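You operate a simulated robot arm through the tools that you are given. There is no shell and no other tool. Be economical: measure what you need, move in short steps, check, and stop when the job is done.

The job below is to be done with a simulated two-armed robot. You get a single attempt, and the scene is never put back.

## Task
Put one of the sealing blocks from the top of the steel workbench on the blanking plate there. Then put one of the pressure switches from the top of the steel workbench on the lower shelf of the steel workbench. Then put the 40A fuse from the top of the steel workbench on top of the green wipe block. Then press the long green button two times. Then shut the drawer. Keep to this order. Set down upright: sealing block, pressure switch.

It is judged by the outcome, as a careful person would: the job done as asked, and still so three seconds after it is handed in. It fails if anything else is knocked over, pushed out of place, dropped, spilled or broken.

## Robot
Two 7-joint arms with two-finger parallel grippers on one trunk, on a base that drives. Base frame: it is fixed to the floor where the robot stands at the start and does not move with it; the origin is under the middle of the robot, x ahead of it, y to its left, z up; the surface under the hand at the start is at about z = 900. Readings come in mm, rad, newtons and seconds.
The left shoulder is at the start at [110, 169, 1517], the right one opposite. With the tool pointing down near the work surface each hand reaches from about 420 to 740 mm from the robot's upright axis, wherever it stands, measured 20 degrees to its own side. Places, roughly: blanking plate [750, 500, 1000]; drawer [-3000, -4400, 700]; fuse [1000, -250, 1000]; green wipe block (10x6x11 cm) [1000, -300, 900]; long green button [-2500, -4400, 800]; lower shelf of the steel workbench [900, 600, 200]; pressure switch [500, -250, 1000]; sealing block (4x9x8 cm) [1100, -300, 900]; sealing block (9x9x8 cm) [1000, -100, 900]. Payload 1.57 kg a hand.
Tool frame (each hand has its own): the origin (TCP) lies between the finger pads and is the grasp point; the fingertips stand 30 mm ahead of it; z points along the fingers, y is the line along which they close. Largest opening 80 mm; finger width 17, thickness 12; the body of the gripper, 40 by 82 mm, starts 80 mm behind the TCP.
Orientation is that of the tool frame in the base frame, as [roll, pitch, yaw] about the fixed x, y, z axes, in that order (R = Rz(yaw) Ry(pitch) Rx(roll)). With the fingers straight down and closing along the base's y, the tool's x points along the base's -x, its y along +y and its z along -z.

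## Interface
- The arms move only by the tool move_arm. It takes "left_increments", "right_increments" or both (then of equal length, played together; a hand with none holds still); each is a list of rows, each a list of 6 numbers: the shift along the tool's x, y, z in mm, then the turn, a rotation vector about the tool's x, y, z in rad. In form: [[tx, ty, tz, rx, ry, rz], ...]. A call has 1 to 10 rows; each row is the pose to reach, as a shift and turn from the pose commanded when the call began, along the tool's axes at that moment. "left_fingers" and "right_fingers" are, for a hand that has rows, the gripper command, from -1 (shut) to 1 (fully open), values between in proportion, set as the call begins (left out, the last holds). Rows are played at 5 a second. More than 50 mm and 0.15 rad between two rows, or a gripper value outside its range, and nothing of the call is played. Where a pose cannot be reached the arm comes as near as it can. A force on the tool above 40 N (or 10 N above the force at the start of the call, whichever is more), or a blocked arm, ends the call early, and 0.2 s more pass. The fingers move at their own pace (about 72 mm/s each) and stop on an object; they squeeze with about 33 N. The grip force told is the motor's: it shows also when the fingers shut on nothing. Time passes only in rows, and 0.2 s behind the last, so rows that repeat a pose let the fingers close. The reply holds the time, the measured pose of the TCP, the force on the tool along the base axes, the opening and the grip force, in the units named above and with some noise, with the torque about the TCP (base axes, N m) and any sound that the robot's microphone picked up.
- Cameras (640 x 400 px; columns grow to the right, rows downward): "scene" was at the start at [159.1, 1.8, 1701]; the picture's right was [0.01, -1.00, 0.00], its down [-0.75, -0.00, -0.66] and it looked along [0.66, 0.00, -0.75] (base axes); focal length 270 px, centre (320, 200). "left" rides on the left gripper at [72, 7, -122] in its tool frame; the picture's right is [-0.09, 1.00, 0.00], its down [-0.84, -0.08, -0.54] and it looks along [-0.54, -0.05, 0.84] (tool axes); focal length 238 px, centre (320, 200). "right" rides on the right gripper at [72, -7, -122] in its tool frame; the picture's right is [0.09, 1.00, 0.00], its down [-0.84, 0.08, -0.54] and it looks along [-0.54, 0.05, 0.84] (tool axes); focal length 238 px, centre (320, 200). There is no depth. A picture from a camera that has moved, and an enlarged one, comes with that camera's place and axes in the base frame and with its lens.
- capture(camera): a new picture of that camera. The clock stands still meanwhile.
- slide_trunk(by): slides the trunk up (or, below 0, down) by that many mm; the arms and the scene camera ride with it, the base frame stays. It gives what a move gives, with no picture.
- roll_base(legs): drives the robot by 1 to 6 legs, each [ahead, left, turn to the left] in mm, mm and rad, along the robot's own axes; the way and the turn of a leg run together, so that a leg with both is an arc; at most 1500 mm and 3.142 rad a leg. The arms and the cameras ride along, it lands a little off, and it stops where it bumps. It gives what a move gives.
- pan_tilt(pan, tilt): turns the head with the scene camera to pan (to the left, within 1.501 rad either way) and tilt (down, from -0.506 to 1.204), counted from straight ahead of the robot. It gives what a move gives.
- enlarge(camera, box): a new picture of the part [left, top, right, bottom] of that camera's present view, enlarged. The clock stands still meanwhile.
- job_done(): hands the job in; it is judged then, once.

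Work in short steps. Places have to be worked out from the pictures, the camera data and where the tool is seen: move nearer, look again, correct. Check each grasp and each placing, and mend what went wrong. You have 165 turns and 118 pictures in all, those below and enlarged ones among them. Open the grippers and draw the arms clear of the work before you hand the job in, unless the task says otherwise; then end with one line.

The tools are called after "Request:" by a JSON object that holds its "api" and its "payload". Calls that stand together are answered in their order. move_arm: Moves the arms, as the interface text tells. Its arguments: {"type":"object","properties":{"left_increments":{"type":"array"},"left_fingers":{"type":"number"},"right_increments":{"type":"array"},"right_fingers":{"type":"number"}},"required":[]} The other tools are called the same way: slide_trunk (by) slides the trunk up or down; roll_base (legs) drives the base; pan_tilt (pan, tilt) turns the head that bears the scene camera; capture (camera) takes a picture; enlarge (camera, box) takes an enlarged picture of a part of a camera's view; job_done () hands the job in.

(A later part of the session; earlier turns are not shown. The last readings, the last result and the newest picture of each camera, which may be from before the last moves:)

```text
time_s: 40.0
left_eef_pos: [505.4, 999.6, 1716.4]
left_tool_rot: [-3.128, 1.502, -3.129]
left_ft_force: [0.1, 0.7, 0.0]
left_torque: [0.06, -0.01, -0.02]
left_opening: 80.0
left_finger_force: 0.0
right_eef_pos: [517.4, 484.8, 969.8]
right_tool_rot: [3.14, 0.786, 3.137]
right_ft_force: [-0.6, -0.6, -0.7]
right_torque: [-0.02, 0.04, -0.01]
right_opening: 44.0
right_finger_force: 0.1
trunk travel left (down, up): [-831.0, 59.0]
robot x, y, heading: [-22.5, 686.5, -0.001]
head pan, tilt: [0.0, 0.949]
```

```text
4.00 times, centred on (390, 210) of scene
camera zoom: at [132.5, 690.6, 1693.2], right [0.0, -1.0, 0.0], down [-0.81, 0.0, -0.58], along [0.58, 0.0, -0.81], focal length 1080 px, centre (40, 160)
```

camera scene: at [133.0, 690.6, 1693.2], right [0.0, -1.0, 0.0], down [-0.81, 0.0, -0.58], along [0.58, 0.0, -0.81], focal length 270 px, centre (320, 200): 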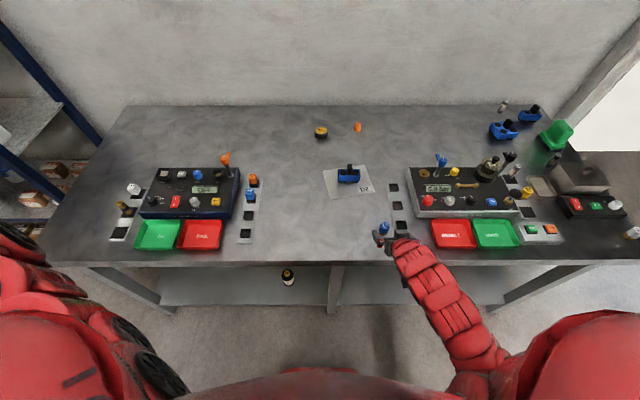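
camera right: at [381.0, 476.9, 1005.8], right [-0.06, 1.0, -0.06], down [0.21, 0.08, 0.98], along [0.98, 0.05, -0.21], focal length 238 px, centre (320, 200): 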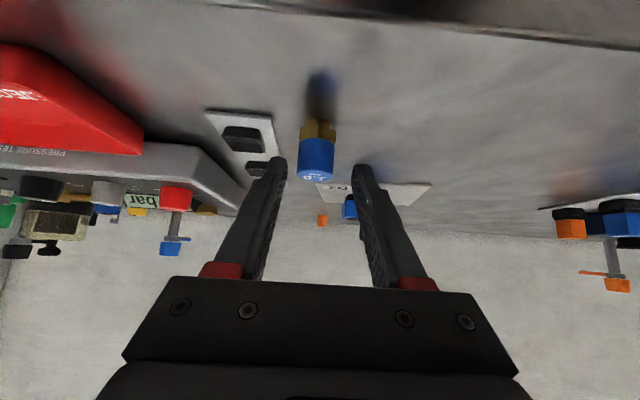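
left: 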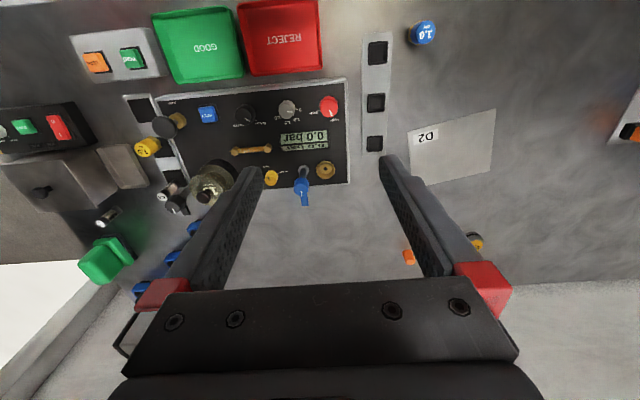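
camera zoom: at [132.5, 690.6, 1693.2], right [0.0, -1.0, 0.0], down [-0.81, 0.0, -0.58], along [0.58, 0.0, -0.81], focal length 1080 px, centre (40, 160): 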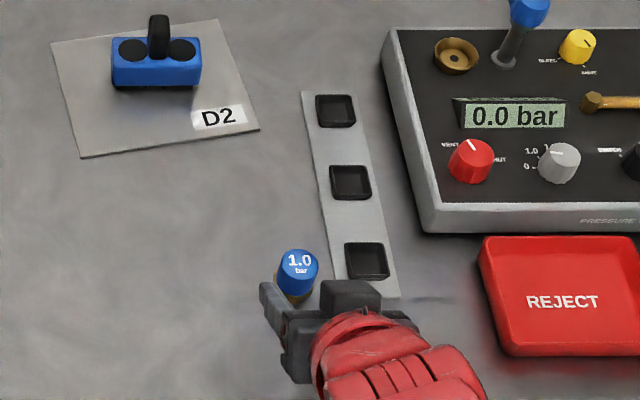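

Strip looks unmoved. Approaching with the narrowed fingers.

Request:
{"api": "move_arm", "payload": {"right_increments": [[-1, -1.5, 20, 0, 0, 0], [-1, -1.5, 38, 0, 0, 0], [-1, -1.5, 49, 0, 0, 0], [-1, -1.5, 49, 0, 0, 0]]}}

Request:
{"api": "capture", "payload": {"camera": "right"}}

```text
time_s: 41.0
left_eef_pos: [505.1, 999.5, 1717.4]
left_tool_rot: [-3.127, 1.503, -3.131]
left_ft_force: [-0.2, 0.2, -0.2]
left_torque: [-0.01, 0.01, 0.03]
left_opening: 80.3
left_finger_force: 0.0
right_eef_pos: [554.4, 483.2, 934.8]
right_tool_rot: [3.141, 0.786, 3.138]
right_ft_force: [-0.1, 0.6, -0.1]
right_torque: [0.01, 0.02, -0.01]
right_opening: 44.3
right_finger_force: 0.1
trunk travel left (down, up): [-831.0, 59.0]
robot x, y, heading: [-20.1, 688.5, -0.008]
head pan, tilt: [0.0, 0.949]
```

```text
84 pictures are left
camera right: at [416.8, 475.1, 971.6], right [-0.06, 1.0, -0.07], down [0.21, 0.08, 0.98], along [0.98, 0.05, -0.21], focal length 238 px, centre (320, 200)
```

right: 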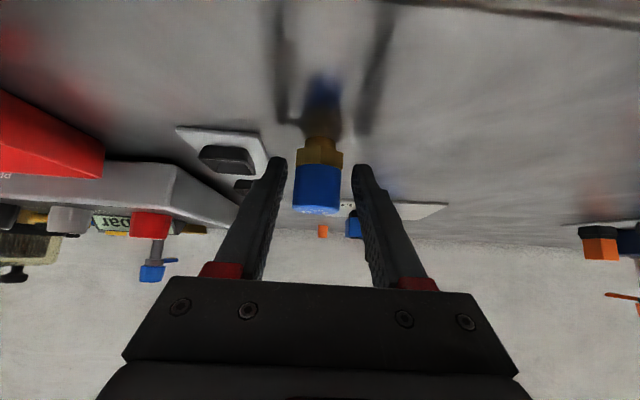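

No contact; switch is between the pads. Closing.

Request:
{"api": "move_arm", "payload": {"right_increments": [[0, 0, 0, 0, 0, 0], [0, 0, 0, 0, 0, 0], [0, 0, 0, 0, 0, 0]], "right_fingers": -1}}

Request:
{"api": "move_arm", "payload": {"right_increments": [[-20, 0, -20, 0, 0, 0], [-50, 0, -50, 0, 0, 0], [-80, 0, -80, 0, 0, 0], [-100, 0, -100, 0, 0, 0]]}}

Request:
{"api": "capture", "payload": {"camera": "right"}}

```text
time_s: 41.8
left_eef_pos: [503.8, 999.9, 1716.3]
left_tool_rot: [-3.129, 1.5, -3.13]
left_ft_force: [0.4, 0.5, -1.0]
left_torque: [-0.02, 0.03, 0.01]
left_opening: 80.0
left_finger_force: 0.1
right_eef_pos: [553.9, 482.2, 934.6]
right_tool_rot: [3.141, 0.786, 3.137]
right_ft_force: [0.8, 0.5, 0.3]
right_torque: [0.01, 0.0, 0.02]
right_opening: 29.2
right_finger_force: 33.2
trunk travel left (down, up): [-831.0, 59.0]
robot x, y, heading: [-17.6, 690.0, -0.001]
head pan, tilt: [0.0, 0.949]
```

```text
time_s: 42.8
left_eef_pos: [504.2, 1000.0, 1716.8]
left_tool_rot: [-3.129, 1.501, -3.133]
left_ft_force: [0.7, 0.0, -0.4]
left_torque: [0.03, 0.04, 0.0]
left_opening: 79.9
left_finger_force: 0.1
right_eef_pos: [553.9, 481.2, 1057.6]
right_tool_rot: [3.142, 0.788, 3.138]
right_ft_force: [-0.9, 0.2, -1.4]
right_torque: [0.0, 0.03, -0.01]
right_opening: 29.1
right_finger_force: 33.1
right hand out of reach, approached as far as the arm can: row 4
trunk travel left (down, up): [-831.0, 59.0]
robot x, y, heading: [-18.4, 689.5, -0.0]
head pan, tilt: [0.0, 0.949]
```

```text
83 pictures are left
camera right: at [416.6, 474.7, 1093.8], right [-0.06, 1.0, -0.06], down [0.21, 0.08, 0.98], along [0.98, 0.05, -0.21], focal length 238 px, centre (320, 200)
```

right: 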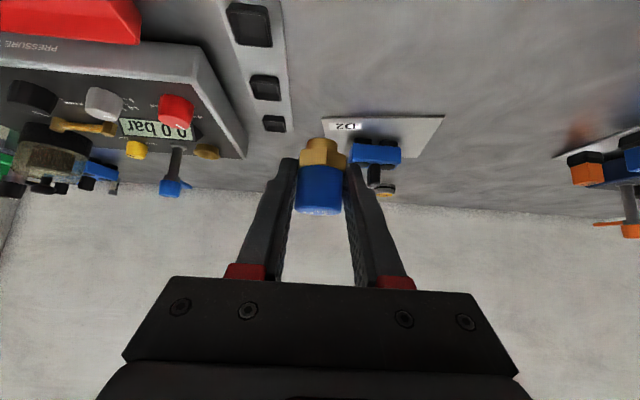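

Firm hold, upright. Back up 350 mm, then lower the trunk 500 mm.

Request:
{"api": "roll_base", "payload": {"legs": [[-350, 0, 0]]}}

Request:
{"api": "slide_trunk", "payload": {"by": -500}}

Request:
{"api": "pan_tilt", "payload": {"pan": -0.2, "tilt": 0.6}}

Request:
{"api": "capture", "payload": {"camera": "scene"}}

Request:
{"api": "capture", "payload": {"camera": "right"}}

```text
time_s: 45.1
left_eef_pos: [157.1, 1000.5, 1716.4]
left_tool_rot: [-3.127, 1.499, -3.13]
left_ft_force: [0.1, -0.6, 0.7]
left_torque: [0.03, 0.01, 0.03]
left_opening: 80.1
left_finger_force: 0.1
right_eef_pos: [204.4, 482.3, 1057.4]
right_tool_rot: [-3.141, 0.787, 3.135]
right_ft_force: [0.2, 0.2, -0.5]
right_torque: [-0.03, 0.03, 0.02]
right_opening: 29.0
right_finger_force: 33.0
trunk travel left (down, up): [-831.0, 59.0]
robot x, y, heading: [-370.5, 689.7, -0.004]
head pan, tilt: [0.0, 0.949]
```

```text
refused: -500 is not a number from -400 to 400
```

```text
time_s: 45.9
left_eef_pos: [155.3, 1000.3, 1716.7]
left_tool_rot: [-3.124, 1.501, -3.126]
left_ft_force: [0.9, 1.0, -0.1]
left_torque: [0.0, -0.03, 0.04]
left_opening: 79.9
left_finger_force: 0.1
right_eef_pos: [203.8, 483.5, 1058.2]
right_tool_rot: [3.14, 0.788, 3.135]
right_ft_force: [-0.5, 0.6, -1.5]
right_torque: [0.03, 0.01, -0.02]
right_opening: 29.1
right_finger_force: 32.8
trunk travel left (down, up): [-831.0, 59.0]
robot x, y, heading: [-374.3, 691.0, -0.008]
head pan, tilt: [-0.201, 0.6]
```

```text
82 pictures are left
camera scene: at [-202.9, 674.1, 1721.5], right [-0.2, -0.98, 0.0], down [-0.55, 0.12, -0.82], along [0.81, -0.17, -0.57], focal length 270 px, centre (320, 200)
```

scene: 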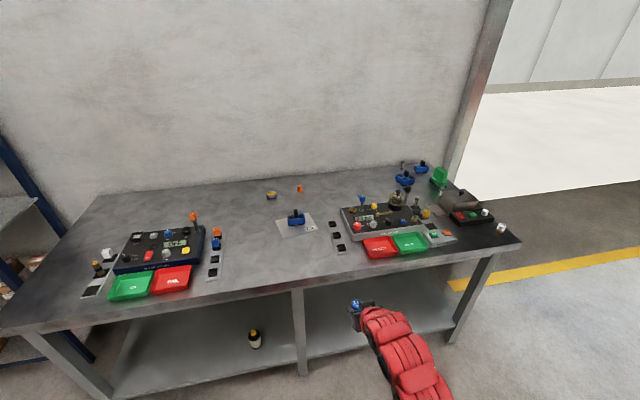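

```text
81 pictures are left
camera right: at [67.1, 475.6, 1093.7], right [-0.06, 1.0, -0.06], down [0.21, 0.08, 0.98], along [0.98, 0.04, -0.21], focal length 238 px, centre (320, 200)
```

right: 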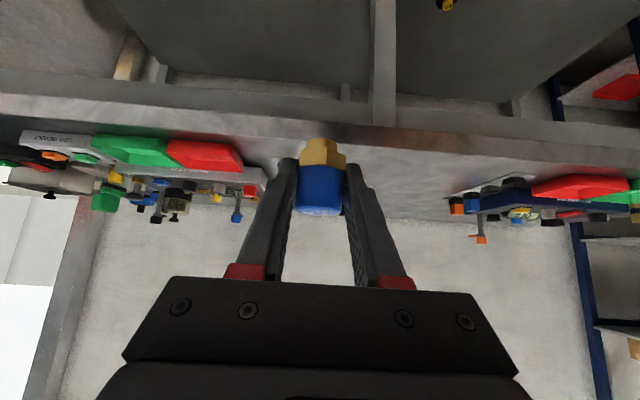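

Shelf section right of the middle leg (y≈620) is empty. Lowering the trunk in two slides and looking.

Request:
{"api": "slide_trunk", "payload": {"by": -400}}

Request:
{"api": "slide_trunk", "payload": {"by": -170}}

Request:
{"api": "capture", "payload": {"camera": "scene"}}

Request:
{"api": "capture", "payload": {"camera": "right"}}

```text
time_s: 49.7
left_eef_pos: [154.6, 1001.1, 1317.4]
left_tool_rot: [-3.126, 1.502, -3.127]
left_ft_force: [0.0, -0.3, 0.6]
left_torque: [0.0, 0.02, 0.01]
left_opening: 80.0
left_finger_force: 0.1
right_eef_pos: [206.4, 481.6, 656.6]
right_tool_rot: [-3.141, 0.788, 3.136]
right_ft_force: [0.5, -0.2, -1.1]
right_torque: [0.01, 0.02, -0.01]
right_opening: 29.0
right_finger_force: 33.1
trunk travel left (down, up): [-431.0, 459.0]
robot x, y, heading: [-371.5, 691.0, -0.007]
head pan, tilt: [-0.201, 0.6]
```

```text
time_s: 51.7
left_eef_pos: [154.9, 1000.6, 1146.4]
left_tool_rot: [-3.128, 1.501, -3.128]
left_ft_force: [-0.2, -0.2, 0.4]
left_torque: [0.03, 0.01, -0.02]
left_opening: 80.2
left_finger_force: 0.1
right_eef_pos: [203.1, 482.6, 486.9]
right_tool_rot: [3.141, 0.788, 3.134]
right_ft_force: [0.5, 0.5, -1.6]
right_torque: [-0.01, 0.06, 0.01]
right_opening: 29.5
right_finger_force: 33.2
trunk travel left (down, up): [-261.0, 629.0]
robot x, y, heading: [-371.7, 690.1, -0.004]
head pan, tilt: [-0.201, 0.6]
```

```text
80 pictures are left
camera scene: at [-202.8, 674.0, 1151.6], right [-0.2, -0.98, 0.0], down [-0.55, 0.12, -0.82], along [0.81, -0.17, -0.57], focal length 270 px, centre (320, 200)
```

scene: 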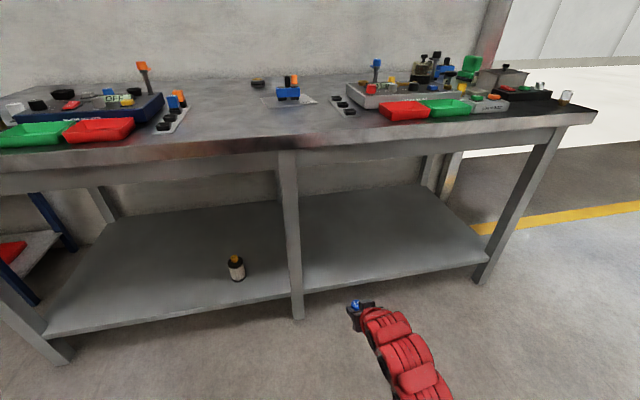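

```text
79 pictures are left
camera right: at [67.1, 475.6, 523.7], right [-0.06, 1.0, -0.06], down [0.21, 0.08, 0.98], along [0.98, 0.04, -0.21], focal length 238 px, centre (320, 200)
```

right: 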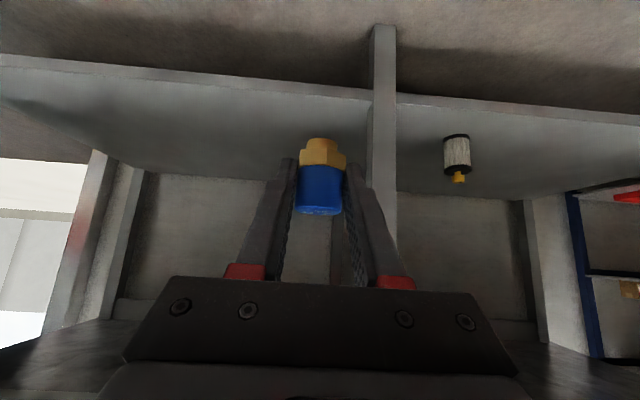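

Shelf triangulates to z≈170–200 with its front edge at x≈525. I'll raise/pull back the left arm a bit more, and lower the trunk another 150 mm.

Request:
{"api": "move_arm", "payload": {"left_increments": [[-40, 0, -30, 0, 0, 0], [-80, 0, -60, 0, 0, 0], [-120, 0, -90, 0, 0, 0], [-150, 0, -120, 0, 0, 0], [-150, 0, -120, 0, 0, 0]]}}

Request:
{"api": "slide_trunk", "payload": {"by": -150}}

```text
time_s: 52.9
left_eef_pos: [141.4, 999.8, 1168.6]
left_tool_rot: [-3.126, 1.498, -3.128]
left_ft_force: [0.6, 0.1, 0.5]
left_torque: [0.01, 0.03, -0.01]
left_opening: 80.0
left_finger_force: 0.0
left hand out of reach, approached as far as the arm can: row 1, 2, 3, 4, 5
right_eef_pos: [205.3, 483.1, 488.0]
right_tool_rot: [-3.141, 0.786, 3.134]
right_ft_force: [-0.3, -0.5, -1.3]
right_torque: [0.02, 0.0, -0.02]
right_opening: 29.0
right_finger_force: 33.2
trunk travel left (down, up): [-261.0, 629.0]
robot x, y, heading: [-367.8, 693.8, -0.002]
head pan, tilt: [-0.201, 0.6]
```

```text
time_s: 54.6
left_eef_pos: [141.4, 1000.4, 1018.0]
left_tool_rot: [-3.125, 1.501, -3.129]
left_ft_force: [-0.3, -0.3, 0.0]
left_torque: [0.0, 0.01, 0.03]
left_opening: 80.2
left_finger_force: 0.1
right_eef_pos: [203.5, 483.1, 338.2]
right_tool_rot: [3.141, 0.786, 3.135]
right_ft_force: [-0.2, -0.5, -1.6]
right_torque: [0.0, 0.03, -0.03]
right_opening: 28.9
right_finger_force: 32.5
trunk travel left (down, up): [-111.0, 779.0]
robot x, y, heading: [-366.2, 691.3, -0.005]
head pan, tilt: [-0.201, 0.6]
```

Drive forward 290 mm with the hand at z≈338, above the shelf level.

Request:
{"api": "roll_base", "payload": {"legs": [[290, 0, 0]]}}

Request:
{"api": "move_arm", "payload": {"right_increments": [[-20, -10, 20, 0, 0, 0], [-40, -20, 40, 0, 0, 0], [-55, -30, 60, 0, 0, 0], [-70, -35, 75, 0, 0, 0], [-70, -35, 75, 0, 0, 0]]}}

Request:
{"api": "capture", "payload": {"camera": "right"}}

Request:
{"api": "capture", "payload": {"camera": "scene"}}

```text
time_s: 56.6
left_eef_pos: [432.2, 1001.4, 1017.6]
left_tool_rot: [-3.125, 1.5, -3.125]
left_ft_force: [-0.3, -0.7, 0.2]
left_torque: [-0.01, -0.02, 0.01]
left_opening: 79.8
left_finger_force: 0.1
right_eef_pos: [496.9, 484.1, 338.1]
right_tool_rot: [-3.141, 0.786, 3.139]
right_ft_force: [0.0, 0.0, -1.0]
right_torque: [0.02, 0.05, 0.0]
right_opening: 29.2
right_finger_force: 33.0
trunk travel left (down, up): [-111.0, 779.0]
robot x, y, heading: [-75.3, 693.6, -0.005]
head pan, tilt: [-0.201, 0.6]
```

```text
time_s: 57.8
left_eef_pos: [432.3, 1001.2, 1019.1]
left_tool_rot: [-3.125, 1.499, -3.123]
left_ft_force: [-0.4, 0.7, -0.6]
left_torque: [0.01, 0.01, -0.01]
left_opening: 80.2
left_finger_force: 0.0
right_eef_pos: [598.0, 448.3, 333.1]
right_tool_rot: [-3.14, 0.786, 3.14]
right_ft_force: [0.4, -1.5, -1.4]
right_torque: [0.01, -0.01, 0.0]
right_opening: 29.2
right_finger_force: 33.6
trunk travel left (down, up): [-111.0, 779.0]
robot x, y, heading: [-81.3, 690.0, -0.001]
head pan, tilt: [-0.201, 0.6]
```

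```text
78 pictures are left
camera right: at [461.6, 440.3, 369.9], right [-0.06, 1.0, -0.07], down [0.21, 0.08, 0.98], along [0.98, 0.05, -0.21], focal length 238 px, centre (320, 200)
```

right: 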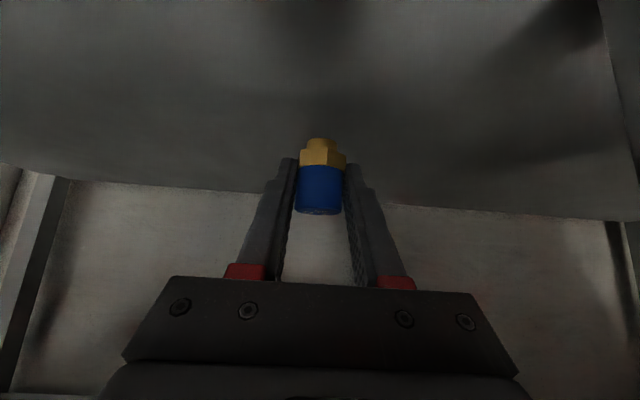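

```text
77 pictures are left
camera scene: at [88.5, 673.7, 1001.5], right [-0.2, -0.98, 0.0], down [-0.55, 0.11, -0.82], along [0.81, -0.17, -0.57], focal length 270 px, centre (320, 200)
```

scene: 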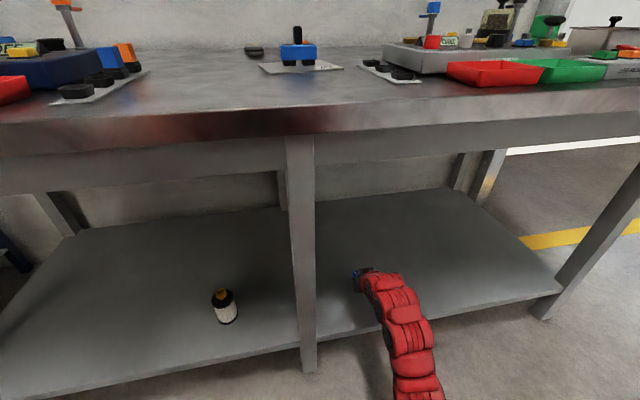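

Over the shelf. Lower 80 mm, plus 25 mm further in.

Request:
{"api": "move_arm", "payload": {"right_increments": [[0, 0, 35, 0, 0, 0], [14, 0, 50, 0, 0, 0], [28, 0, 63, 0, 0, 0], [39, 0, 74, 0, 0, 0], [39, 0, 74, 0, 0, 0]]}}

Request:
{"api": "capture", "payload": {"camera": "right"}}

```text
time_s: 59.0
left_eef_pos: [431.6, 1000.7, 1018.0]
left_tool_rot: [-3.125, 1.499, -3.125]
left_ft_force: [-0.5, -0.1, -0.4]
left_torque: [0.0, 0.04, -0.02]
left_opening: 80.1
left_finger_force: 0.1
right_eef_pos: [623.3, 447.7, 255.0]
right_tool_rot: [3.141, 0.787, 3.141]
right_ft_force: [-0.1, 0.0, -1.5]
right_torque: [0.0, 0.02, 0.0]
right_opening: 29.0
right_finger_force: 33.5
trunk travel left (down, up): [-111.0, 779.0]
robot x, y, heading: [-78.5, 689.7, -0.002]
head pan, tilt: [-0.201, 0.6]
```

```text
76 pictures are left
camera right: at [486.7, 440.9, 290.1], right [-0.06, 1.0, -0.07], down [0.21, 0.08, 0.98], along [0.98, 0.05, -0.21], focal length 238 px, centre (320, 200)
```

right: 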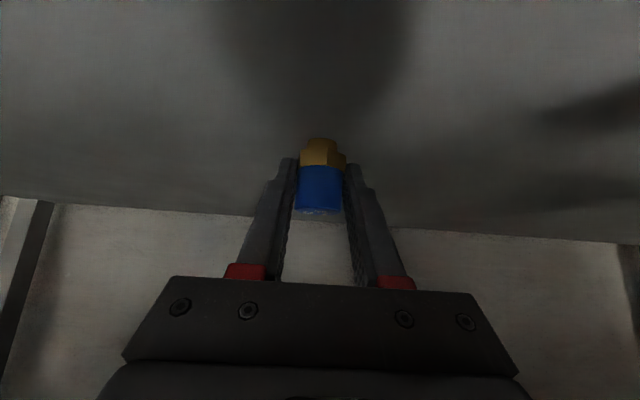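

Continue down 16 mm in small steps, watching force.

Request:
{"api": "move_arm", "payload": {"right_increments": [[2.8, 0, 2.8, 0, 0, 0], [5.7, 0, 5.7, 0, 0, 0], [8.5, 0, 8.5, 0, 0, 0], [11.3, 0, 11.3, 0, 0, 0]]}}

Request:
{"api": "capture", "payload": {"camera": "right"}}

```text
time_s: 60.0
left_eef_pos: [432.5, 1001.1, 1017.2]
left_tool_rot: [-3.124, 1.498, -3.123]
left_ft_force: [0.3, 0.2, -0.2]
left_torque: [-0.01, 0.01, 0.01]
left_opening: 80.0
left_finger_force: 0.0
right_eef_pos: [622.6, 447.6, 237.5]
right_tool_rot: [-3.141, 0.786, 3.139]
right_ft_force: [-0.5, -0.3, -1.5]
right_torque: [0.03, 0.03, 0.01]
right_opening: 29.2
right_finger_force: 33.2
trunk travel left (down, up): [-111.0, 779.0]
robot x, y, heading: [-81.4, 690.6, 0.001]
head pan, tilt: [-0.201, 0.6]
```

```text
75 pictures are left
camera right: at [486.3, 440.8, 274.2], right [-0.06, 1.0, -0.06], down [0.21, 0.08, 0.98], along [0.98, 0.05, -0.21], focal length 238 px, centre (320, 200)
```

right: 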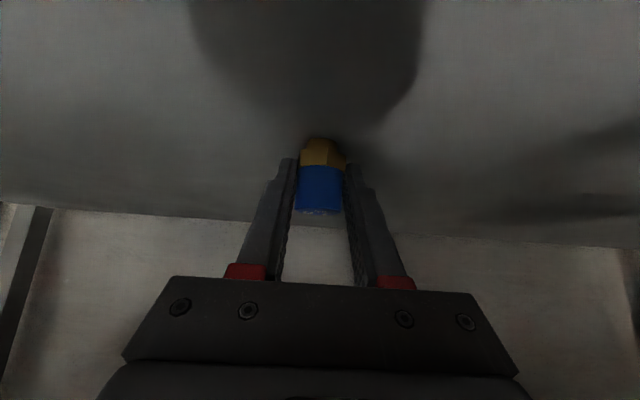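

No contact yet; continue down 12 mm in 3 mm steps.

Request:
{"api": "move_arm", "payload": {"right_increments": [[2.1, 0, 2.1, 0, 0, 0], [4.2, 0, 4.2, 0, 0, 0], [6.4, 0, 6.4, 0, 0, 0], [8.5, 0, 8.5, 0, 0, 0]]}}

```text
time_s: 61.0
left_eef_pos: [428.3, 1002.2, 1019.6]
left_tool_rot: [-3.109, 1.503, -3.108]
left_ft_force: [-0.4, 0.3, -0.3]
left_torque: [0.03, -0.01, 0.03]
left_opening: 80.1
left_finger_force: 0.1
right_eef_pos: [625.3, 448.2, 232.0]
right_tool_rot: [-3.14, 0.8, 3.141]
right_ft_force: [5.7, -1.4, 27.5]
right_torque: [-0.03, -0.51, 0.06]
right_opening: 29.8
right_finger_force: 33.4
trunk travel left (down, up): [-111.0, 779.0]
robot x, y, heading: [-81.3, 692.0, 0.001]
head pan, tilt: [-0.201, 0.6]
```

Contact at z≈232 (shelf ≈198). Relax upward ~4.5 mm to reduce the press.

Request:
{"api": "move_arm", "payload": {"right_increments": [[-1.6, 0, -1.6, 0, 0, 0], [-3.2, 0, -3.2, 0, 0, 0], [-3.2, 0, -3.2, 0, 0, 0]]}}

Request:
{"api": "capture", "payload": {"camera": "right"}}

```text
time_s: 61.8
left_eef_pos: [430.6, 1000.9, 1018.9]
left_tool_rot: [-3.115, 1.5, -3.113]
left_ft_force: [-0.7, 0.3, 0.3]
left_torque: [-0.02, 0.03, 0.02]
left_opening: 80.0
left_finger_force: 0.1
right_eef_pos: [623.5, 448.6, 230.3]
right_tool_rot: [3.141, 0.788, 3.139]
right_ft_force: [6.2, -1.0, 16.6]
right_torque: [-0.02, -0.55, -0.06]
right_opening: 29.1
right_finger_force: 32.8
trunk travel left (down, up): [-111.0, 779.0]
robot x, y, heading: [-80.6, 691.1, -0.002]
head pan, tilt: [-0.201, 0.6]
```

```text
74 pictures are left
camera right: at [486.1, 441.4, 267.9], right [-0.06, 1.0, -0.07], down [0.21, 0.08, 0.98], along [0.98, 0.05, -0.21], focal length 238 px, centre (320, 200)
```

right: 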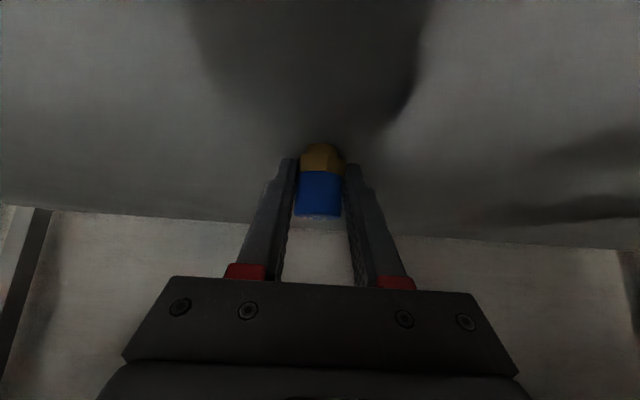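

Raise ~2 mm more to near-zero load, open, then withdraw along the tool axis.

Request:
{"api": "move_arm", "payload": {"right_increments": [[-1.4, 0, -1.4, 0, 0, 0], [-1.4, 0, -1.4, 0, 0, 0]]}}

Request:
{"api": "move_arm", "payload": {"right_increments": [[0, 0, 0, 0, 0, 0], [0, 0, 0, 0, 0, 0], [0, 0, 0, 0, 0, 0], [-5, 0, -25, 0, 0, 0], [-10, 0, -60, 0, 0, 0], [-20, 0, -100, 0, 0, 0], [-20, 0, -100, 0, 0, 0]], "right_fingers": 0.4}}

Request:
{"api": "capture", "payload": {"camera": "right"}}

```text
time_s: 62.4
left_eef_pos: [430.7, 1001.8, 1017.4]
left_tool_rot: [-3.121, 1.501, -3.119]
left_ft_force: [-0.5, 0.7, 0.3]
left_torque: [-0.01, -0.03, -0.01]
left_opening: 80.2
left_finger_force: 0.1
right_eef_pos: [623.1, 449.7, 231.1]
right_tool_rot: [3.14, 0.784, 3.138]
right_ft_force: [-0.6, 2.0, 6.1]
right_torque: [0.05, -0.13, 0.06]
right_opening: 29.2
right_finger_force: 33.5
trunk travel left (down, up): [-111.0, 779.0]
robot x, y, heading: [-78.9, 693.5, -0.005]
head pan, tilt: [-0.201, 0.6]
```

```text
time_s: 64.0
left_eef_pos: [432.9, 1001.7, 1018.5]
left_tool_rot: [-3.124, 1.5, -3.123]
left_ft_force: [-0.1, 1.0, -1.5]
left_torque: [0.0, 0.04, 0.01]
left_opening: 80.2
left_finger_force: 0.1
right_eef_pos: [566.4, 447.2, 316.6]
right_tool_rot: [3.14, 0.787, 3.137]
right_ft_force: [0.2, 0.5, -0.5]
right_torque: [0.0, -0.04, 0.02]
right_opening: 56.1
right_finger_force: 0.1
trunk travel left (down, up): [-111.0, 779.0]
robot x, y, heading: [-76.9, 689.5, -0.003]
head pan, tilt: [-0.201, 0.6]
```

```text
73 pictures are left
camera right: at [429.8, 439.9, 353.4], right [-0.06, 1.0, -0.07], down [0.21, 0.08, 0.98], along [0.98, 0.05, -0.21], focal length 238 px, centre (320, 200)
```

right: 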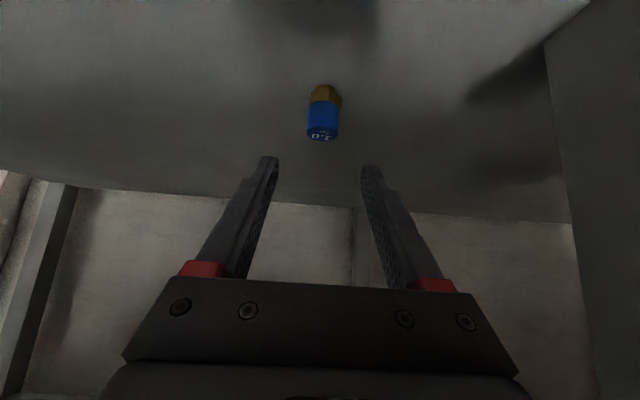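

Switch stands upright on the shelf. Backing out, then raising the trunk fully.

Request:
{"api": "roll_base", "payload": {"legs": [[-320, 0, 0]]}}

Request:
{"api": "slide_trunk", "payload": {"by": 400}}

Request:
{"api": "slide_trunk", "payload": {"by": 320}}

Request:
{"api": "roll_base", "payload": {"legs": [[0, -1500, 0], [0, -150, 0]]}}

Request:
{"api": "pan_tilt", "payload": {"pan": 0.3, "tilt": 0.5}}

Request:
{"api": "capture", "payload": {"camera": "scene"}}

```text
time_s: 66.2
left_eef_pos: [111.8, 1001.4, 1018.1]
left_tool_rot: [-3.126, 1.501, -3.123]
left_ft_force: [0.2, -0.3, 0.2]
left_torque: [0.02, 0.01, 0.01]
left_opening: 79.8
left_finger_force: 0.1
right_eef_pos: [248.4, 448.1, 317.7]
right_tool_rot: [-3.141, 0.788, 3.14]
right_ft_force: [-0.2, 0.0, 0.1]
right_torque: [0.0, -0.01, 0.01]
right_opening: 56.1
right_finger_force: 0.2
trunk travel left (down, up): [-111.0, 779.0]
robot x, y, heading: [-400.7, 690.4, 0.003]
head pan, tilt: [-0.201, 0.6]
```

```text
time_s: 70.0
left_eef_pos: [112.6, 1002.4, 1418.0]
left_tool_rot: [-3.123, 1.498, -3.122]
left_ft_force: [-0.1, -0.3, -0.4]
left_torque: [0.01, -0.04, 0.04]
left_opening: 80.1
left_finger_force: 0.1
right_eef_pos: [249.1, 447.8, 716.9]
right_tool_rot: [3.141, 0.788, 3.14]
right_ft_force: [0.2, 0.1, 0.0]
right_torque: [0.0, 0.02, 0.01]
right_opening: 55.8
right_finger_force: 0.0
trunk travel left (down, up): [-511.0, 379.0]
robot x, y, heading: [-398.4, 691.1, -0.001]
head pan, tilt: [-0.201, 0.6]
```

```text
time_s: 73.2
left_eef_pos: [112.7, 1001.5, 1737.8]
left_tool_rot: [-3.125, 1.5, -3.122]
left_ft_force: [0.0, 0.3, -0.2]
left_torque: [-0.04, -0.05, -0.04]
left_opening: 80.1
left_finger_force: 0.1
right_eef_pos: [247.2, 447.9, 1036.8]
right_tool_rot: [3.139, 0.787, 3.139]
right_ft_force: [0.4, 0.5, -0.3]
right_torque: [0.03, 0.01, -0.01]
right_opening: 56.0
right_finger_force: 0.1
trunk travel left (down, up): [-831.0, 59.0]
robot x, y, heading: [-398.9, 689.2, 0.001]
head pan, tilt: [-0.201, 0.6]
```

```text
time_s: 81.5
left_eef_pos: [111.7, -634.0, 1737.6]
left_tool_rot: [-3.095, 1.499, -3.093]
left_ft_force: [0.3, -0.1, -0.7]
left_torque: [-0.01, -0.04, -0.06]
left_opening: 79.9
left_finger_force: 0.0
right_eef_pos: [246.9, -1190.5, 1037.4]
right_tool_rot: [-3.14, 0.788, -3.141]
right_ft_force: [0.5, 0.7, 0.5]
right_torque: [-0.01, 0.04, -0.03]
right_opening: 55.7
right_finger_force: 0.1
trunk travel left (down, up): [-831.0, 59.0]
robot x, y, heading: [-403.7, -948.0, -0.006]
head pan, tilt: [-0.201, 0.6]
```

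```text
time_s: 82.4
left_eef_pos: [112.7, -636.6, 1737.4]
left_tool_rot: [-3.119, 1.498, -3.116]
left_ft_force: [0.0, -0.6, -0.1]
left_torque: [-0.04, 0.04, -0.01]
left_opening: 80.1
left_finger_force: 0.1
right_eef_pos: [246.7, -1191.9, 1038.1]
right_tool_rot: [-3.142, 0.788, 3.141]
right_ft_force: [-0.1, 0.0, -0.2]
right_torque: [0.02, -0.03, 0.0]
right_opening: 56.0
right_finger_force: 0.0
trunk travel left (down, up): [-831.0, 59.0]
robot x, y, heading: [-400.9, -951.3, 0.0]
head pan, tilt: [0.3, 0.499]
```

```text
72 pictures are left
camera scene: at [-231.0, -920.4, 1730.6], right [0.29, -0.96, 0.0], down [-0.46, -0.14, -0.88], along [0.84, 0.26, -0.48], focal length 270 px, centre (320, 200)
```

scene: 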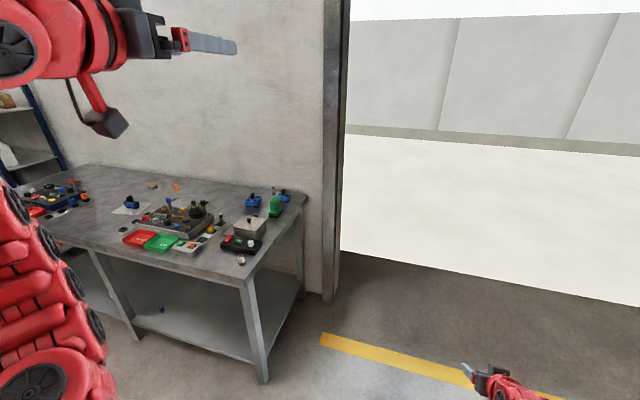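

The door jamb is at about (1290, -570). I'll turn left 73° well clear of it at (400, -1100), so the right arm faces the table's back-right corner.

Request:
{"api": "roll_base", "payload": {"legs": [[0, -150, 0], [800, 0, 0], [0, 0, 1.27]]}}

Request:
{"api": "pan_tilt", "payload": {"pan": -0.3, "tilt": 0.6}}

Request:
{"api": "capture", "payload": {"camera": "scene"}}

```text
time_s: 90.8
left_eef_pos: [262.0, -519.7, 1739.1]
left_tool_rot: [-3.123, 1.5, -1.867]
left_ft_force: [0.0, 0.0, 0.8]
left_torque: [0.0, 0.04, 0.02]
left_opening: 79.7
left_finger_force: 0.0
right_eef_pos: [831.3, -562.2, 1037.4]
right_tool_rot: [3.141, 0.787, -1.89]
right_ft_force: [-0.7, 1.2, 0.1]
right_torque: [-0.02, -0.01, 0.02]
right_opening: 55.8
right_finger_force: 0.1
trunk travel left (down, up): [-831.0, 59.0]
robot x, y, heading: [399.1, -1102.1, 1.251]
head pan, tilt: [0.3, 0.499]
```

```text
time_s: 91.8
left_eef_pos: [262.2, -518.7, 1738.2]
left_tool_rot: [-3.123, 1.498, -1.865]
left_ft_force: [-0.3, -0.5, 0.5]
left_torque: [-0.01, -0.02, 0.01]
left_opening: 80.0
left_finger_force: 0.1
right_eef_pos: [831.6, -564.2, 1037.6]
right_tool_rot: [3.139, 0.787, -1.891]
right_ft_force: [-0.1, 0.5, -0.2]
right_torque: [0.0, 0.0, 0.01]
right_opening: 56.0
right_finger_force: 0.1
trunk travel left (down, up): [-831.0, 59.0]
robot x, y, heading: [394.0, -1099.0, 1.251]
head pan, tilt: [-0.3, 0.6]
```

```text
71 pictures are left
camera scene: at [475.5, -951.9, 1721.6], right [0.82, -0.58, 0.0], down [-0.33, -0.46, -0.83], along [0.48, 0.67, -0.56], focal length 270 px, centre (320, 200)
```

scene: 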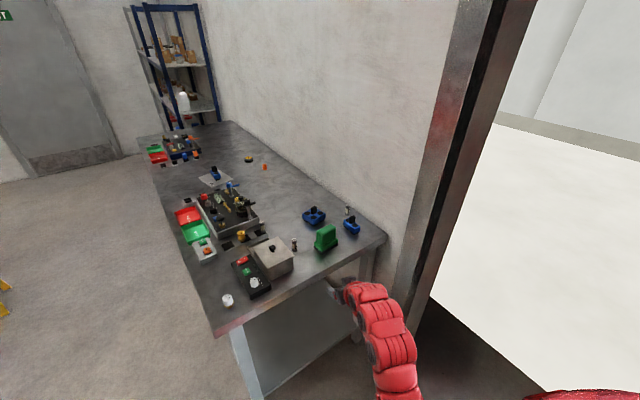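

Clear view. Return the right hand to fingers-down while raising it.

Request:
{"api": "move_arm", "payload": {"right_increments": [[-15, 0, -15, 0, 0.13, 0], [-30, 0, -30, 0, 0.26, 0], [-45, 0, -45, 0, 0.39, 0], [-60, 0, -60, 0, 0.52, 0], [-75, 0, -75, 0, 0.65, 0], [-85, 0, -85, 0, 0.787, 0], [-85, 0, -85, 0, 0.787, 0]], "right_fingers": 0}}

Request:
{"api": "roll_base", "payload": {"legs": [[250, -250, 0]]}}

Request:
{"api": "capture", "payload": {"camera": "right"}}

Request:
{"api": "capture", "payload": {"camera": "scene"}}

```text
time_s: 93.4
left_eef_pos: [263.6, -520.0, 1737.8]
left_tool_rot: [-3.134, 1.5, -1.881]
left_ft_force: [0.0, 0.1, -0.3]
left_torque: [-0.03, 0.0, -0.03]
left_opening: 80.2
left_finger_force: 0.0
right_eef_pos: [829.6, -566.3, 1158.9]
right_tool_rot: [3.14, -0.001, -1.889]
right_ft_force: [1.1, 0.2, 1.1]
right_torque: [0.01, -0.03, -0.02]
right_opening: 40.0
right_finger_force: 0.2
right hand out of reach, approached as far as the arm can: row 5
trunk travel left (down, up): [-831.0, 59.0]
robot x, y, heading: [395.7, -1103.6, 1.257]
head pan, tilt: [-0.3, 0.6]
```

```text
time_s: 95.7
left_eef_pos: [580.3, -360.5, 1738.3]
left_tool_rot: [-3.109, 1.503, -1.857]
left_ft_force: [0.2, 0.8, -0.4]
left_torque: [0.02, -0.02, -0.03]
left_opening: 79.9
left_finger_force: 0.2
right_eef_pos: [1147.7, -405.0, 1158.5]
right_tool_rot: [3.14, 0.002, -1.894]
right_ft_force: [-0.9, -0.4, 0.9]
right_torque: [0.0, 0.02, -0.06]
right_opening: 40.0
right_finger_force: 0.0
trunk travel left (down, up): [-831.0, 59.0]
robot x, y, heading: [720.1, -942.5, 1.248]
head pan, tilt: [-0.3, 0.6]
```

```text
70 pictures are left
camera right: at [1131.8, -477.1, 1280.7], right [-0.97, 0.23, 0.0], down [0.19, 0.82, 0.54], along [0.12, 0.53, -0.84], focal length 238 px, centre (320, 200)
```

right: 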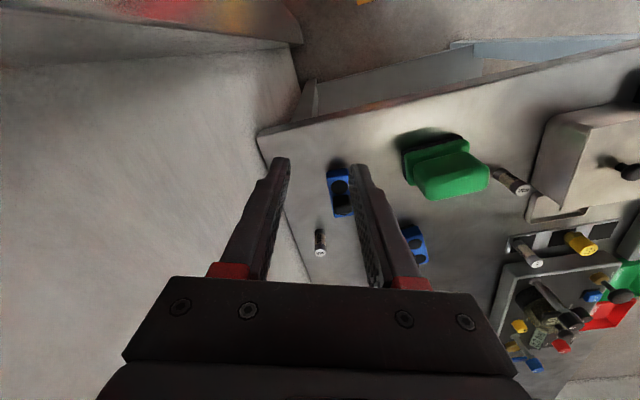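

```text
69 pictures are left
camera scene: at [792.4, -793.0, 1721.7], right [0.81, -0.58, 0.0], down [-0.33, -0.46, -0.83], along [0.48, 0.67, -0.56], focal length 270 px, centre (320, 200)
```

scene: 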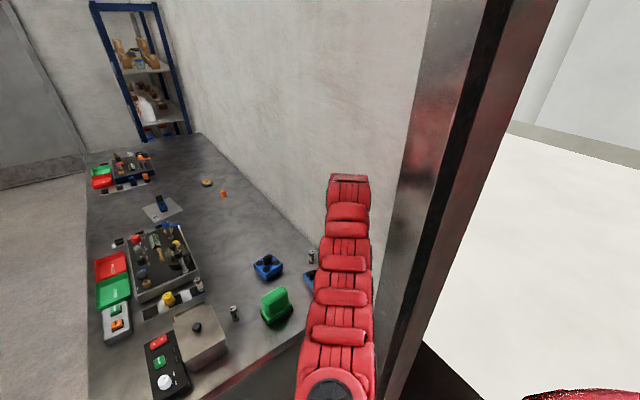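

Fuse triangulates to (1205, -158), ~53 mm from the wall. I'll check its label, then drive 210 mm ahead.

Request:
{"api": "enlarge", "payload": {"camera": "right", "box": [290, 210, 350, 270]}}

Request:
{"api": "roll_base", "payload": {"legs": [[210, 20, 0]]}}

Request:
{"api": "capture", "payload": {"camera": "right"}}

```text
6.67 times, centred on (320, 240) of right
camera zoom: at [1131.8, -477.1, 1280.7], right [-0.97, 0.23, 0.0], down [0.19, 0.82, 0.54], along [0.12, 0.53, -0.84], focal length 1589 px, centre (320, -67)
```

zoom: 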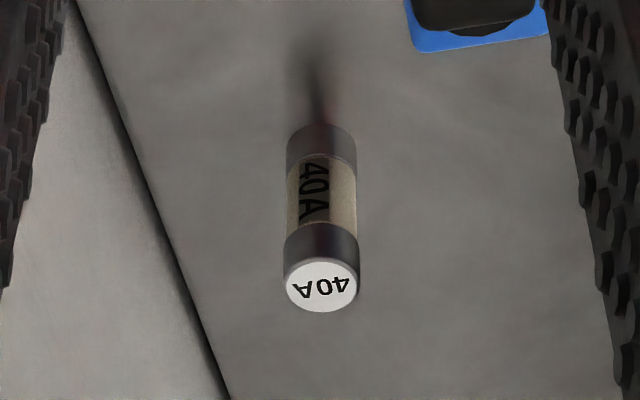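

```text
time_s: 97.4
left_eef_pos: [628.6, -155.8, 1739.7]
left_tool_rot: [-3.123, 1.5, -1.869]
left_ft_force: [0.0, -0.3, 0.3]
left_torque: [-0.01, 0.01, -0.01]
left_opening: 79.8
left_finger_force: 0.1
right_eef_pos: [1196.6, -201.1, 1159.1]
right_tool_rot: [3.141, 0.0, -1.892]
right_ft_force: [0.4, 0.9, -0.5]
right_torque: [0.01, -0.06, 0.01]
right_opening: 40.3
right_finger_force: 0.0
trunk travel left (down, up): [-831.0, 59.0]
robot x, y, heading: [765.1, -736.1, 1.249]
head pan, tilt: [-0.3, 0.6]
```

```text
67 pictures are left
camera right: at [1180.2, -271.1, 1281.0], right [-0.97, 0.23, 0.0], down [0.19, 0.82, 0.54], along [0.12, 0.53, -0.84], focal length 238 px, centre (320, 200)
```

right: 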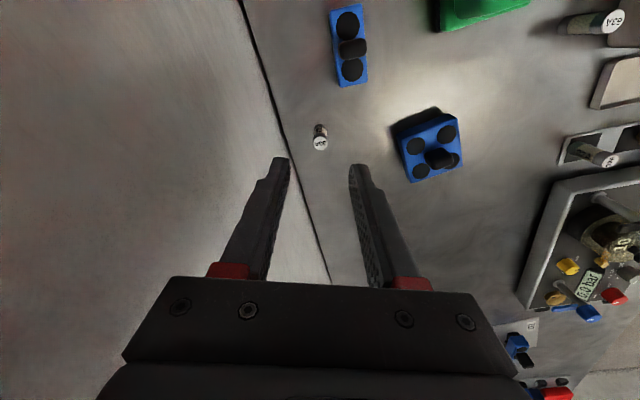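

Label confirmed 40A. Refined fuse axis (1203, -166), top z≈966. Move above and descend to 1010 first.

Request:
{"api": "move_arm", "payload": {"right_increments": [[-18, 3, 20, 0, 0, 0], [-35, 5, 50, 0, 0, 0], [-35, 5, 90, 0, 0, 0], [-35, 5, 125, 0, 0, 0], [-35, 5, 145, 0, 0, 0], [-35, 5, 145, 0, 0, 0]]}}

Request:
{"api": "enlarge", "payload": {"camera": "right", "box": [220, 80, 420, 240]}}

```text
time_s: 98.8
left_eef_pos: [628.2, -150.8, 1736.8]
left_tool_rot: [-3.117, 1.499, -1.866]
left_ft_force: [-0.1, 0.2, 0.8]
left_torque: [0.01, 0.0, -0.01]
left_opening: 80.0
left_finger_force: 0.0
right_eef_pos: [1202.3, -162.3, 1013.1]
right_tool_rot: [3.141, -0.001, -1.892]
right_ft_force: [0.1, -0.2, 0.2]
right_torque: [0.01, 0.01, -0.01]
right_opening: 39.9
right_finger_force: 0.1
trunk travel left (down, up): [-831.0, 59.0]
robot x, y, heading: [764.6, -735.6, 1.248]
head pan, tilt: [-0.3, 0.6]
```

```text
2.50 times, centred on (320, 160) of right
camera zoom: at [1187.0, -234.1, 1136.0], right [-0.97, 0.23, 0.0], down [0.19, 0.82, 0.54], along [0.12, 0.53, -0.84], focal length 596 px, centre (320, 300)
```

zoom: 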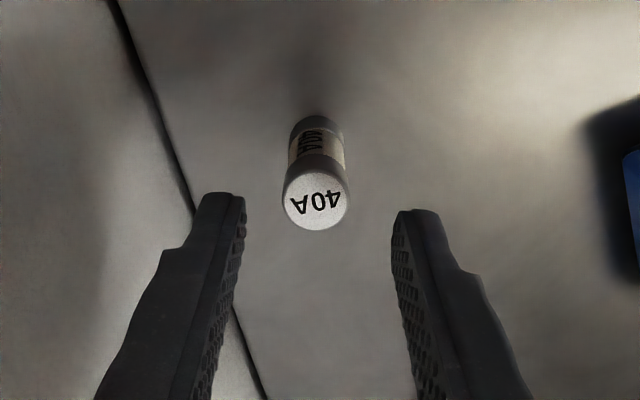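

Aligned. Descend to z≈945 and close.

Request:
{"api": "move_arm", "payload": {"right_increments": [[1, -1, 25, 0, 0, 0], [1, -1, 50, 0, 0, 0], [1, -1, 68, 0, 0, 0], [1, -1, 68, 0, 0, 0]]}}

Request:
{"api": "move_arm", "payload": {"right_increments": [[0, 0, 0, 0, 0, 0], [0, 0, 0, 0, 0, 0], [0, 0, 0, 0, 0, 0]], "right_fingers": -1}}

Request:
{"api": "enlarge", "payload": {"camera": "right", "box": [220, 80, 420, 240]}}

```text
time_s: 99.8
left_eef_pos: [628.5, -152.4, 1737.0]
left_tool_rot: [-3.116, 1.499, -1.864]
left_ft_force: [-0.4, 1.0, -0.3]
left_torque: [0.04, -0.02, 0.0]
left_opening: 79.9
left_finger_force: 0.0
right_eef_pos: [1204.7, -164.7, 943.7]
right_tool_rot: [-3.141, 0.0, -1.892]
right_ft_force: [0.5, -0.2, 0.0]
right_torque: [0.02, 0.01, 0.0]
right_opening: 39.6
right_finger_force: 0.0
trunk travel left (down, up): [-831.0, 59.0]
robot x, y, heading: [762.8, -735.3, 1.25]
head pan, tilt: [-0.3, 0.6]
```

```text
time_s: 100.6
left_eef_pos: [628.1, -151.6, 1737.7]
left_tool_rot: [-3.121, 1.498, -1.867]
left_ft_force: [-0.1, -0.3, 0.5]
left_torque: [-0.03, 0.04, -0.01]
left_opening: 79.9
left_finger_force: 0.0
right_eef_pos: [1204.1, -165.2, 944.8]
right_tool_rot: [3.14, -0.001, -1.891]
right_ft_force: [-0.7, 0.8, -0.2]
right_torque: [0.02, -0.01, 0.01]
right_opening: 20.7
right_finger_force: 33.3
trunk travel left (down, up): [-831.0, 59.0]
robot x, y, heading: [763.4, -733.8, 1.246]
head pan, tilt: [-0.3, 0.6]
```

```text
2.50 times, centred on (320, 160) of right
camera zoom: at [1188.6, -236.0, 1067.3], right [-0.97, 0.23, 0.0], down [0.19, 0.82, 0.54], along [0.12, 0.53, -0.84], focal length 596 px, centre (320, 300)
```

zoom: 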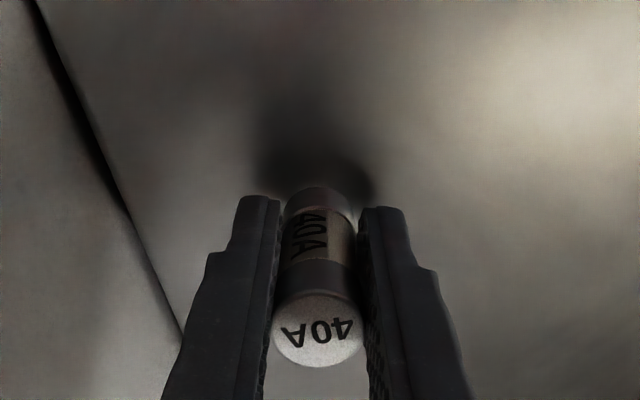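

Fuse held (20.7 mm). Lift to 1160 and drive back-left so the hand comes near the green block.

Request:
{"api": "move_arm", "payload": {"right_increments": [[0, 0, -40, 0, 0, 0], [0, 0, -85, 0, 0, 0], [0, 0, -130, 0, 0, 0], [0, 0, -175, 0, 0, 0], [0, 0, -212, 0, 0, 0], [0, 0, -212, 0, 0, 0]]}}

Request:
{"api": "roll_base", "payload": {"legs": [[-230, 0, 0], [0, 120, 0]]}}

Request:
{"api": "capture", "payload": {"camera": "right"}}

Request:
{"api": "capture", "payload": {"camera": "scene"}}

```text
time_s: 102.0
left_eef_pos: [629.9, -151.3, 1738.6]
left_tool_rot: [-3.129, 1.499, -1.877]
left_ft_force: [0.5, -0.3, 0.1]
left_torque: [0.02, 0.01, 0.02]
left_opening: 79.8
left_finger_force: 0.1
right_eef_pos: [1205.0, -164.1, 1156.5]
right_tool_rot: [3.14, -0.001, -1.892]
right_ft_force: [0.4, 0.3, -0.1]
right_torque: [-0.03, 0.01, 0.02]
right_opening: 20.3
right_finger_force: 32.6
trunk travel left (down, up): [-831.0, 59.0]
robot x, y, heading: [767.8, -736.7, 1.248]
head pan, tilt: [-0.3, 0.6]
```

```text
time_s: 104.5
left_eef_pos: [445.1, -334.2, 1738.0]
left_tool_rot: [-3.139, 1.501, -1.887]
left_ft_force: [-0.2, -0.3, -0.5]
left_torque: [0.0, 0.02, 0.02]
left_opening: 79.8
left_finger_force: 0.1
right_eef_pos: [1019.2, -348.1, 1156.4]
right_tool_rot: [3.14, 0.0, -1.894]
right_ft_force: [-0.6, 0.6, -0.5]
right_torque: [0.01, 0.01, -0.01]
right_opening: 20.5
right_finger_force: 32.7
trunk travel left (down, up): [-831.0, 59.0]
robot x, y, heading: [577.7, -920.4, 1.247]
head pan, tilt: [-0.3, 0.6]
```

```text
64 pictures are left
camera right: at [1003.0, -418.7, 1279.3], right [-0.97, 0.23, 0.0], down [0.19, 0.82, 0.54], along [0.12, 0.53, -0.84], focal length 238 px, centre (320, 200)
```

right: 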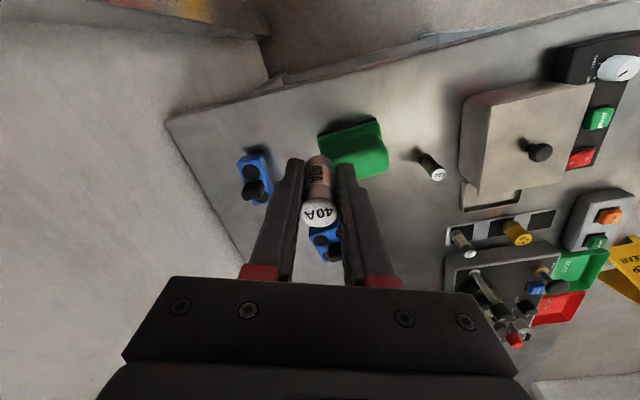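

```text
63 pictures are left
camera scene: at [657.2, -768.0, 1721.7], right [0.81, -0.58, 0.0], down [-0.33, -0.46, -0.83], along [0.48, 0.67, -0.56], focal length 270 px, centre (320, 200)
```

scene: 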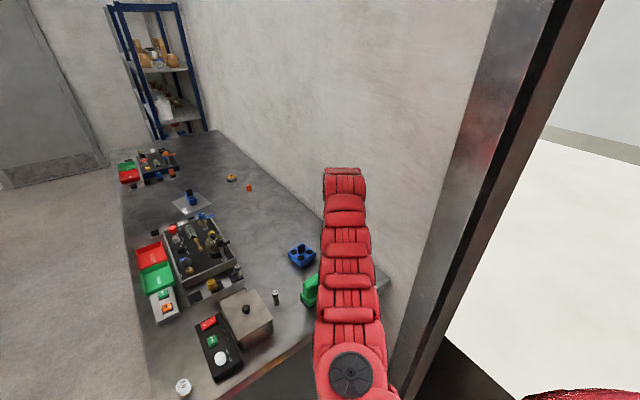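

Zoom on the green block to find its top face.

Request:
{"api": "enlarge", "payload": {"camera": "right", "box": [300, 90, 420, 200]}}

Request:
{"api": "enlarge", "payload": {"camera": "scene", "box": [250, 240, 350, 340]}}

```text
3.64 times, centred on (360, 145) of right
camera zoom: at [1003.0, -418.7, 1279.3], right [-0.97, 0.23, 0.0], down [0.19, 0.82, 0.54], along [0.12, 0.53, -0.84], focal length 867 px, centre (174, 400)
```

zoom: 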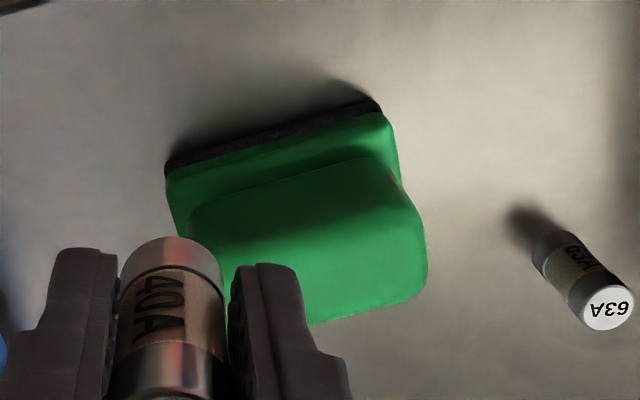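

```text
4.00 times, centred on (300, 290) of scene
camera zoom: at [657.2, -768.0, 1721.7], right [0.81, -0.58, 0.0], down [-0.33, -0.46, -0.83], along [0.48, 0.67, -0.56], focal length 1080 px, centre (400, -160)
```

zoom: 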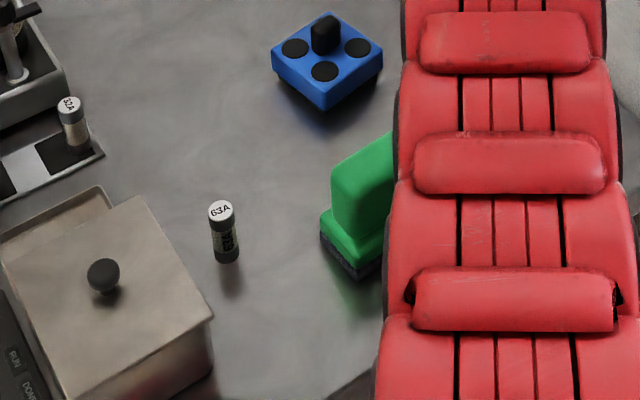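

I need an unobstructed view of the top face; shift the hand 90 mm in +x and look.

Request:
{"api": "move_arm", "payload": {"right_increments": [[-10, -30, 0, 0, 0, 0], [-20, -60, 0, 0, 0, 0], [-28, -85, 0, 0, 0, 0], [-28, -85, 0, 0, 0, 0]]}}

Request:
{"api": "enlarge", "payload": {"camera": "right", "box": [360, 80, 520, 240]}}

Request:
{"api": "enlarge", "payload": {"camera": "scene", "box": [250, 240, 350, 340]}}

```text
time_s: 105.5
left_eef_pos: [443.5, -333.0, 1737.6]
left_tool_rot: [-3.125, 1.498, -1.873]
left_ft_force: [-0.2, -0.3, 0.1]
left_torque: [0.0, -0.03, 0.0]
left_opening: 79.9
left_finger_force: 0.0
right_eef_pos: [1107.0, -345.9, 1155.7]
right_tool_rot: [-3.141, -0.001, -1.895]
right_ft_force: [-0.6, -0.8, -0.6]
right_torque: [-0.01, -0.03, -0.04]
right_opening: 20.6
right_finger_force: 33.1
trunk travel left (down, up): [-831.0, 59.0]
robot x, y, heading: [576.7, -913.2, 1.246]
head pan, tilt: [-0.3, 0.6]
```

```text
2.50 times, centred on (440, 160) of right
camera zoom: at [1091.4, -417.9, 1278.4], right [-0.97, 0.23, 0.0], down [0.19, 0.82, 0.54], along [0.12, 0.53, -0.84], focal length 596 px, centre (20, 300)
```

zoom: 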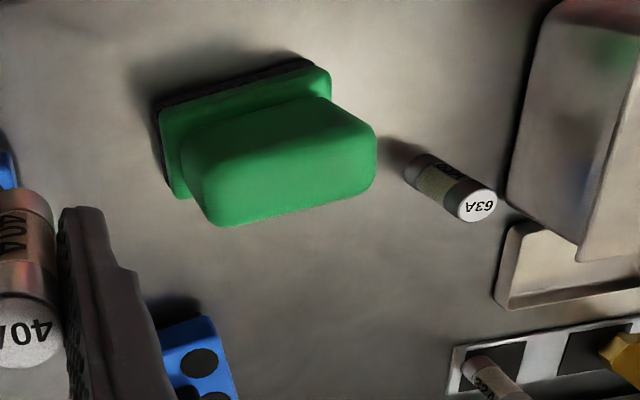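

```text
4.00 times, centred on (300, 290) of scene
camera zoom: at [655.7, -766.5, 1721.6], right [0.81, -0.58, 0.0], down [-0.33, -0.46, -0.82], along [0.48, 0.67, -0.57], focal length 1080 px, centre (400, -160)
```

zoom: 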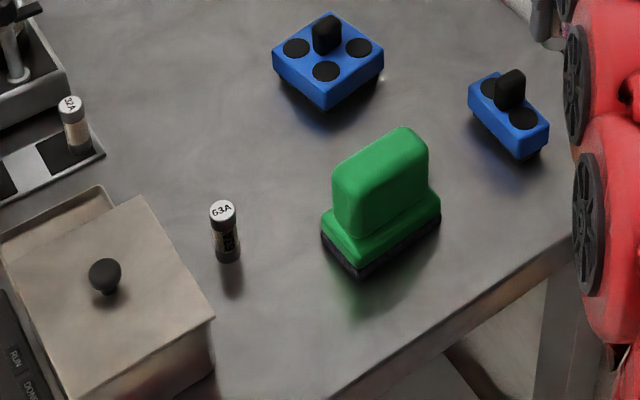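

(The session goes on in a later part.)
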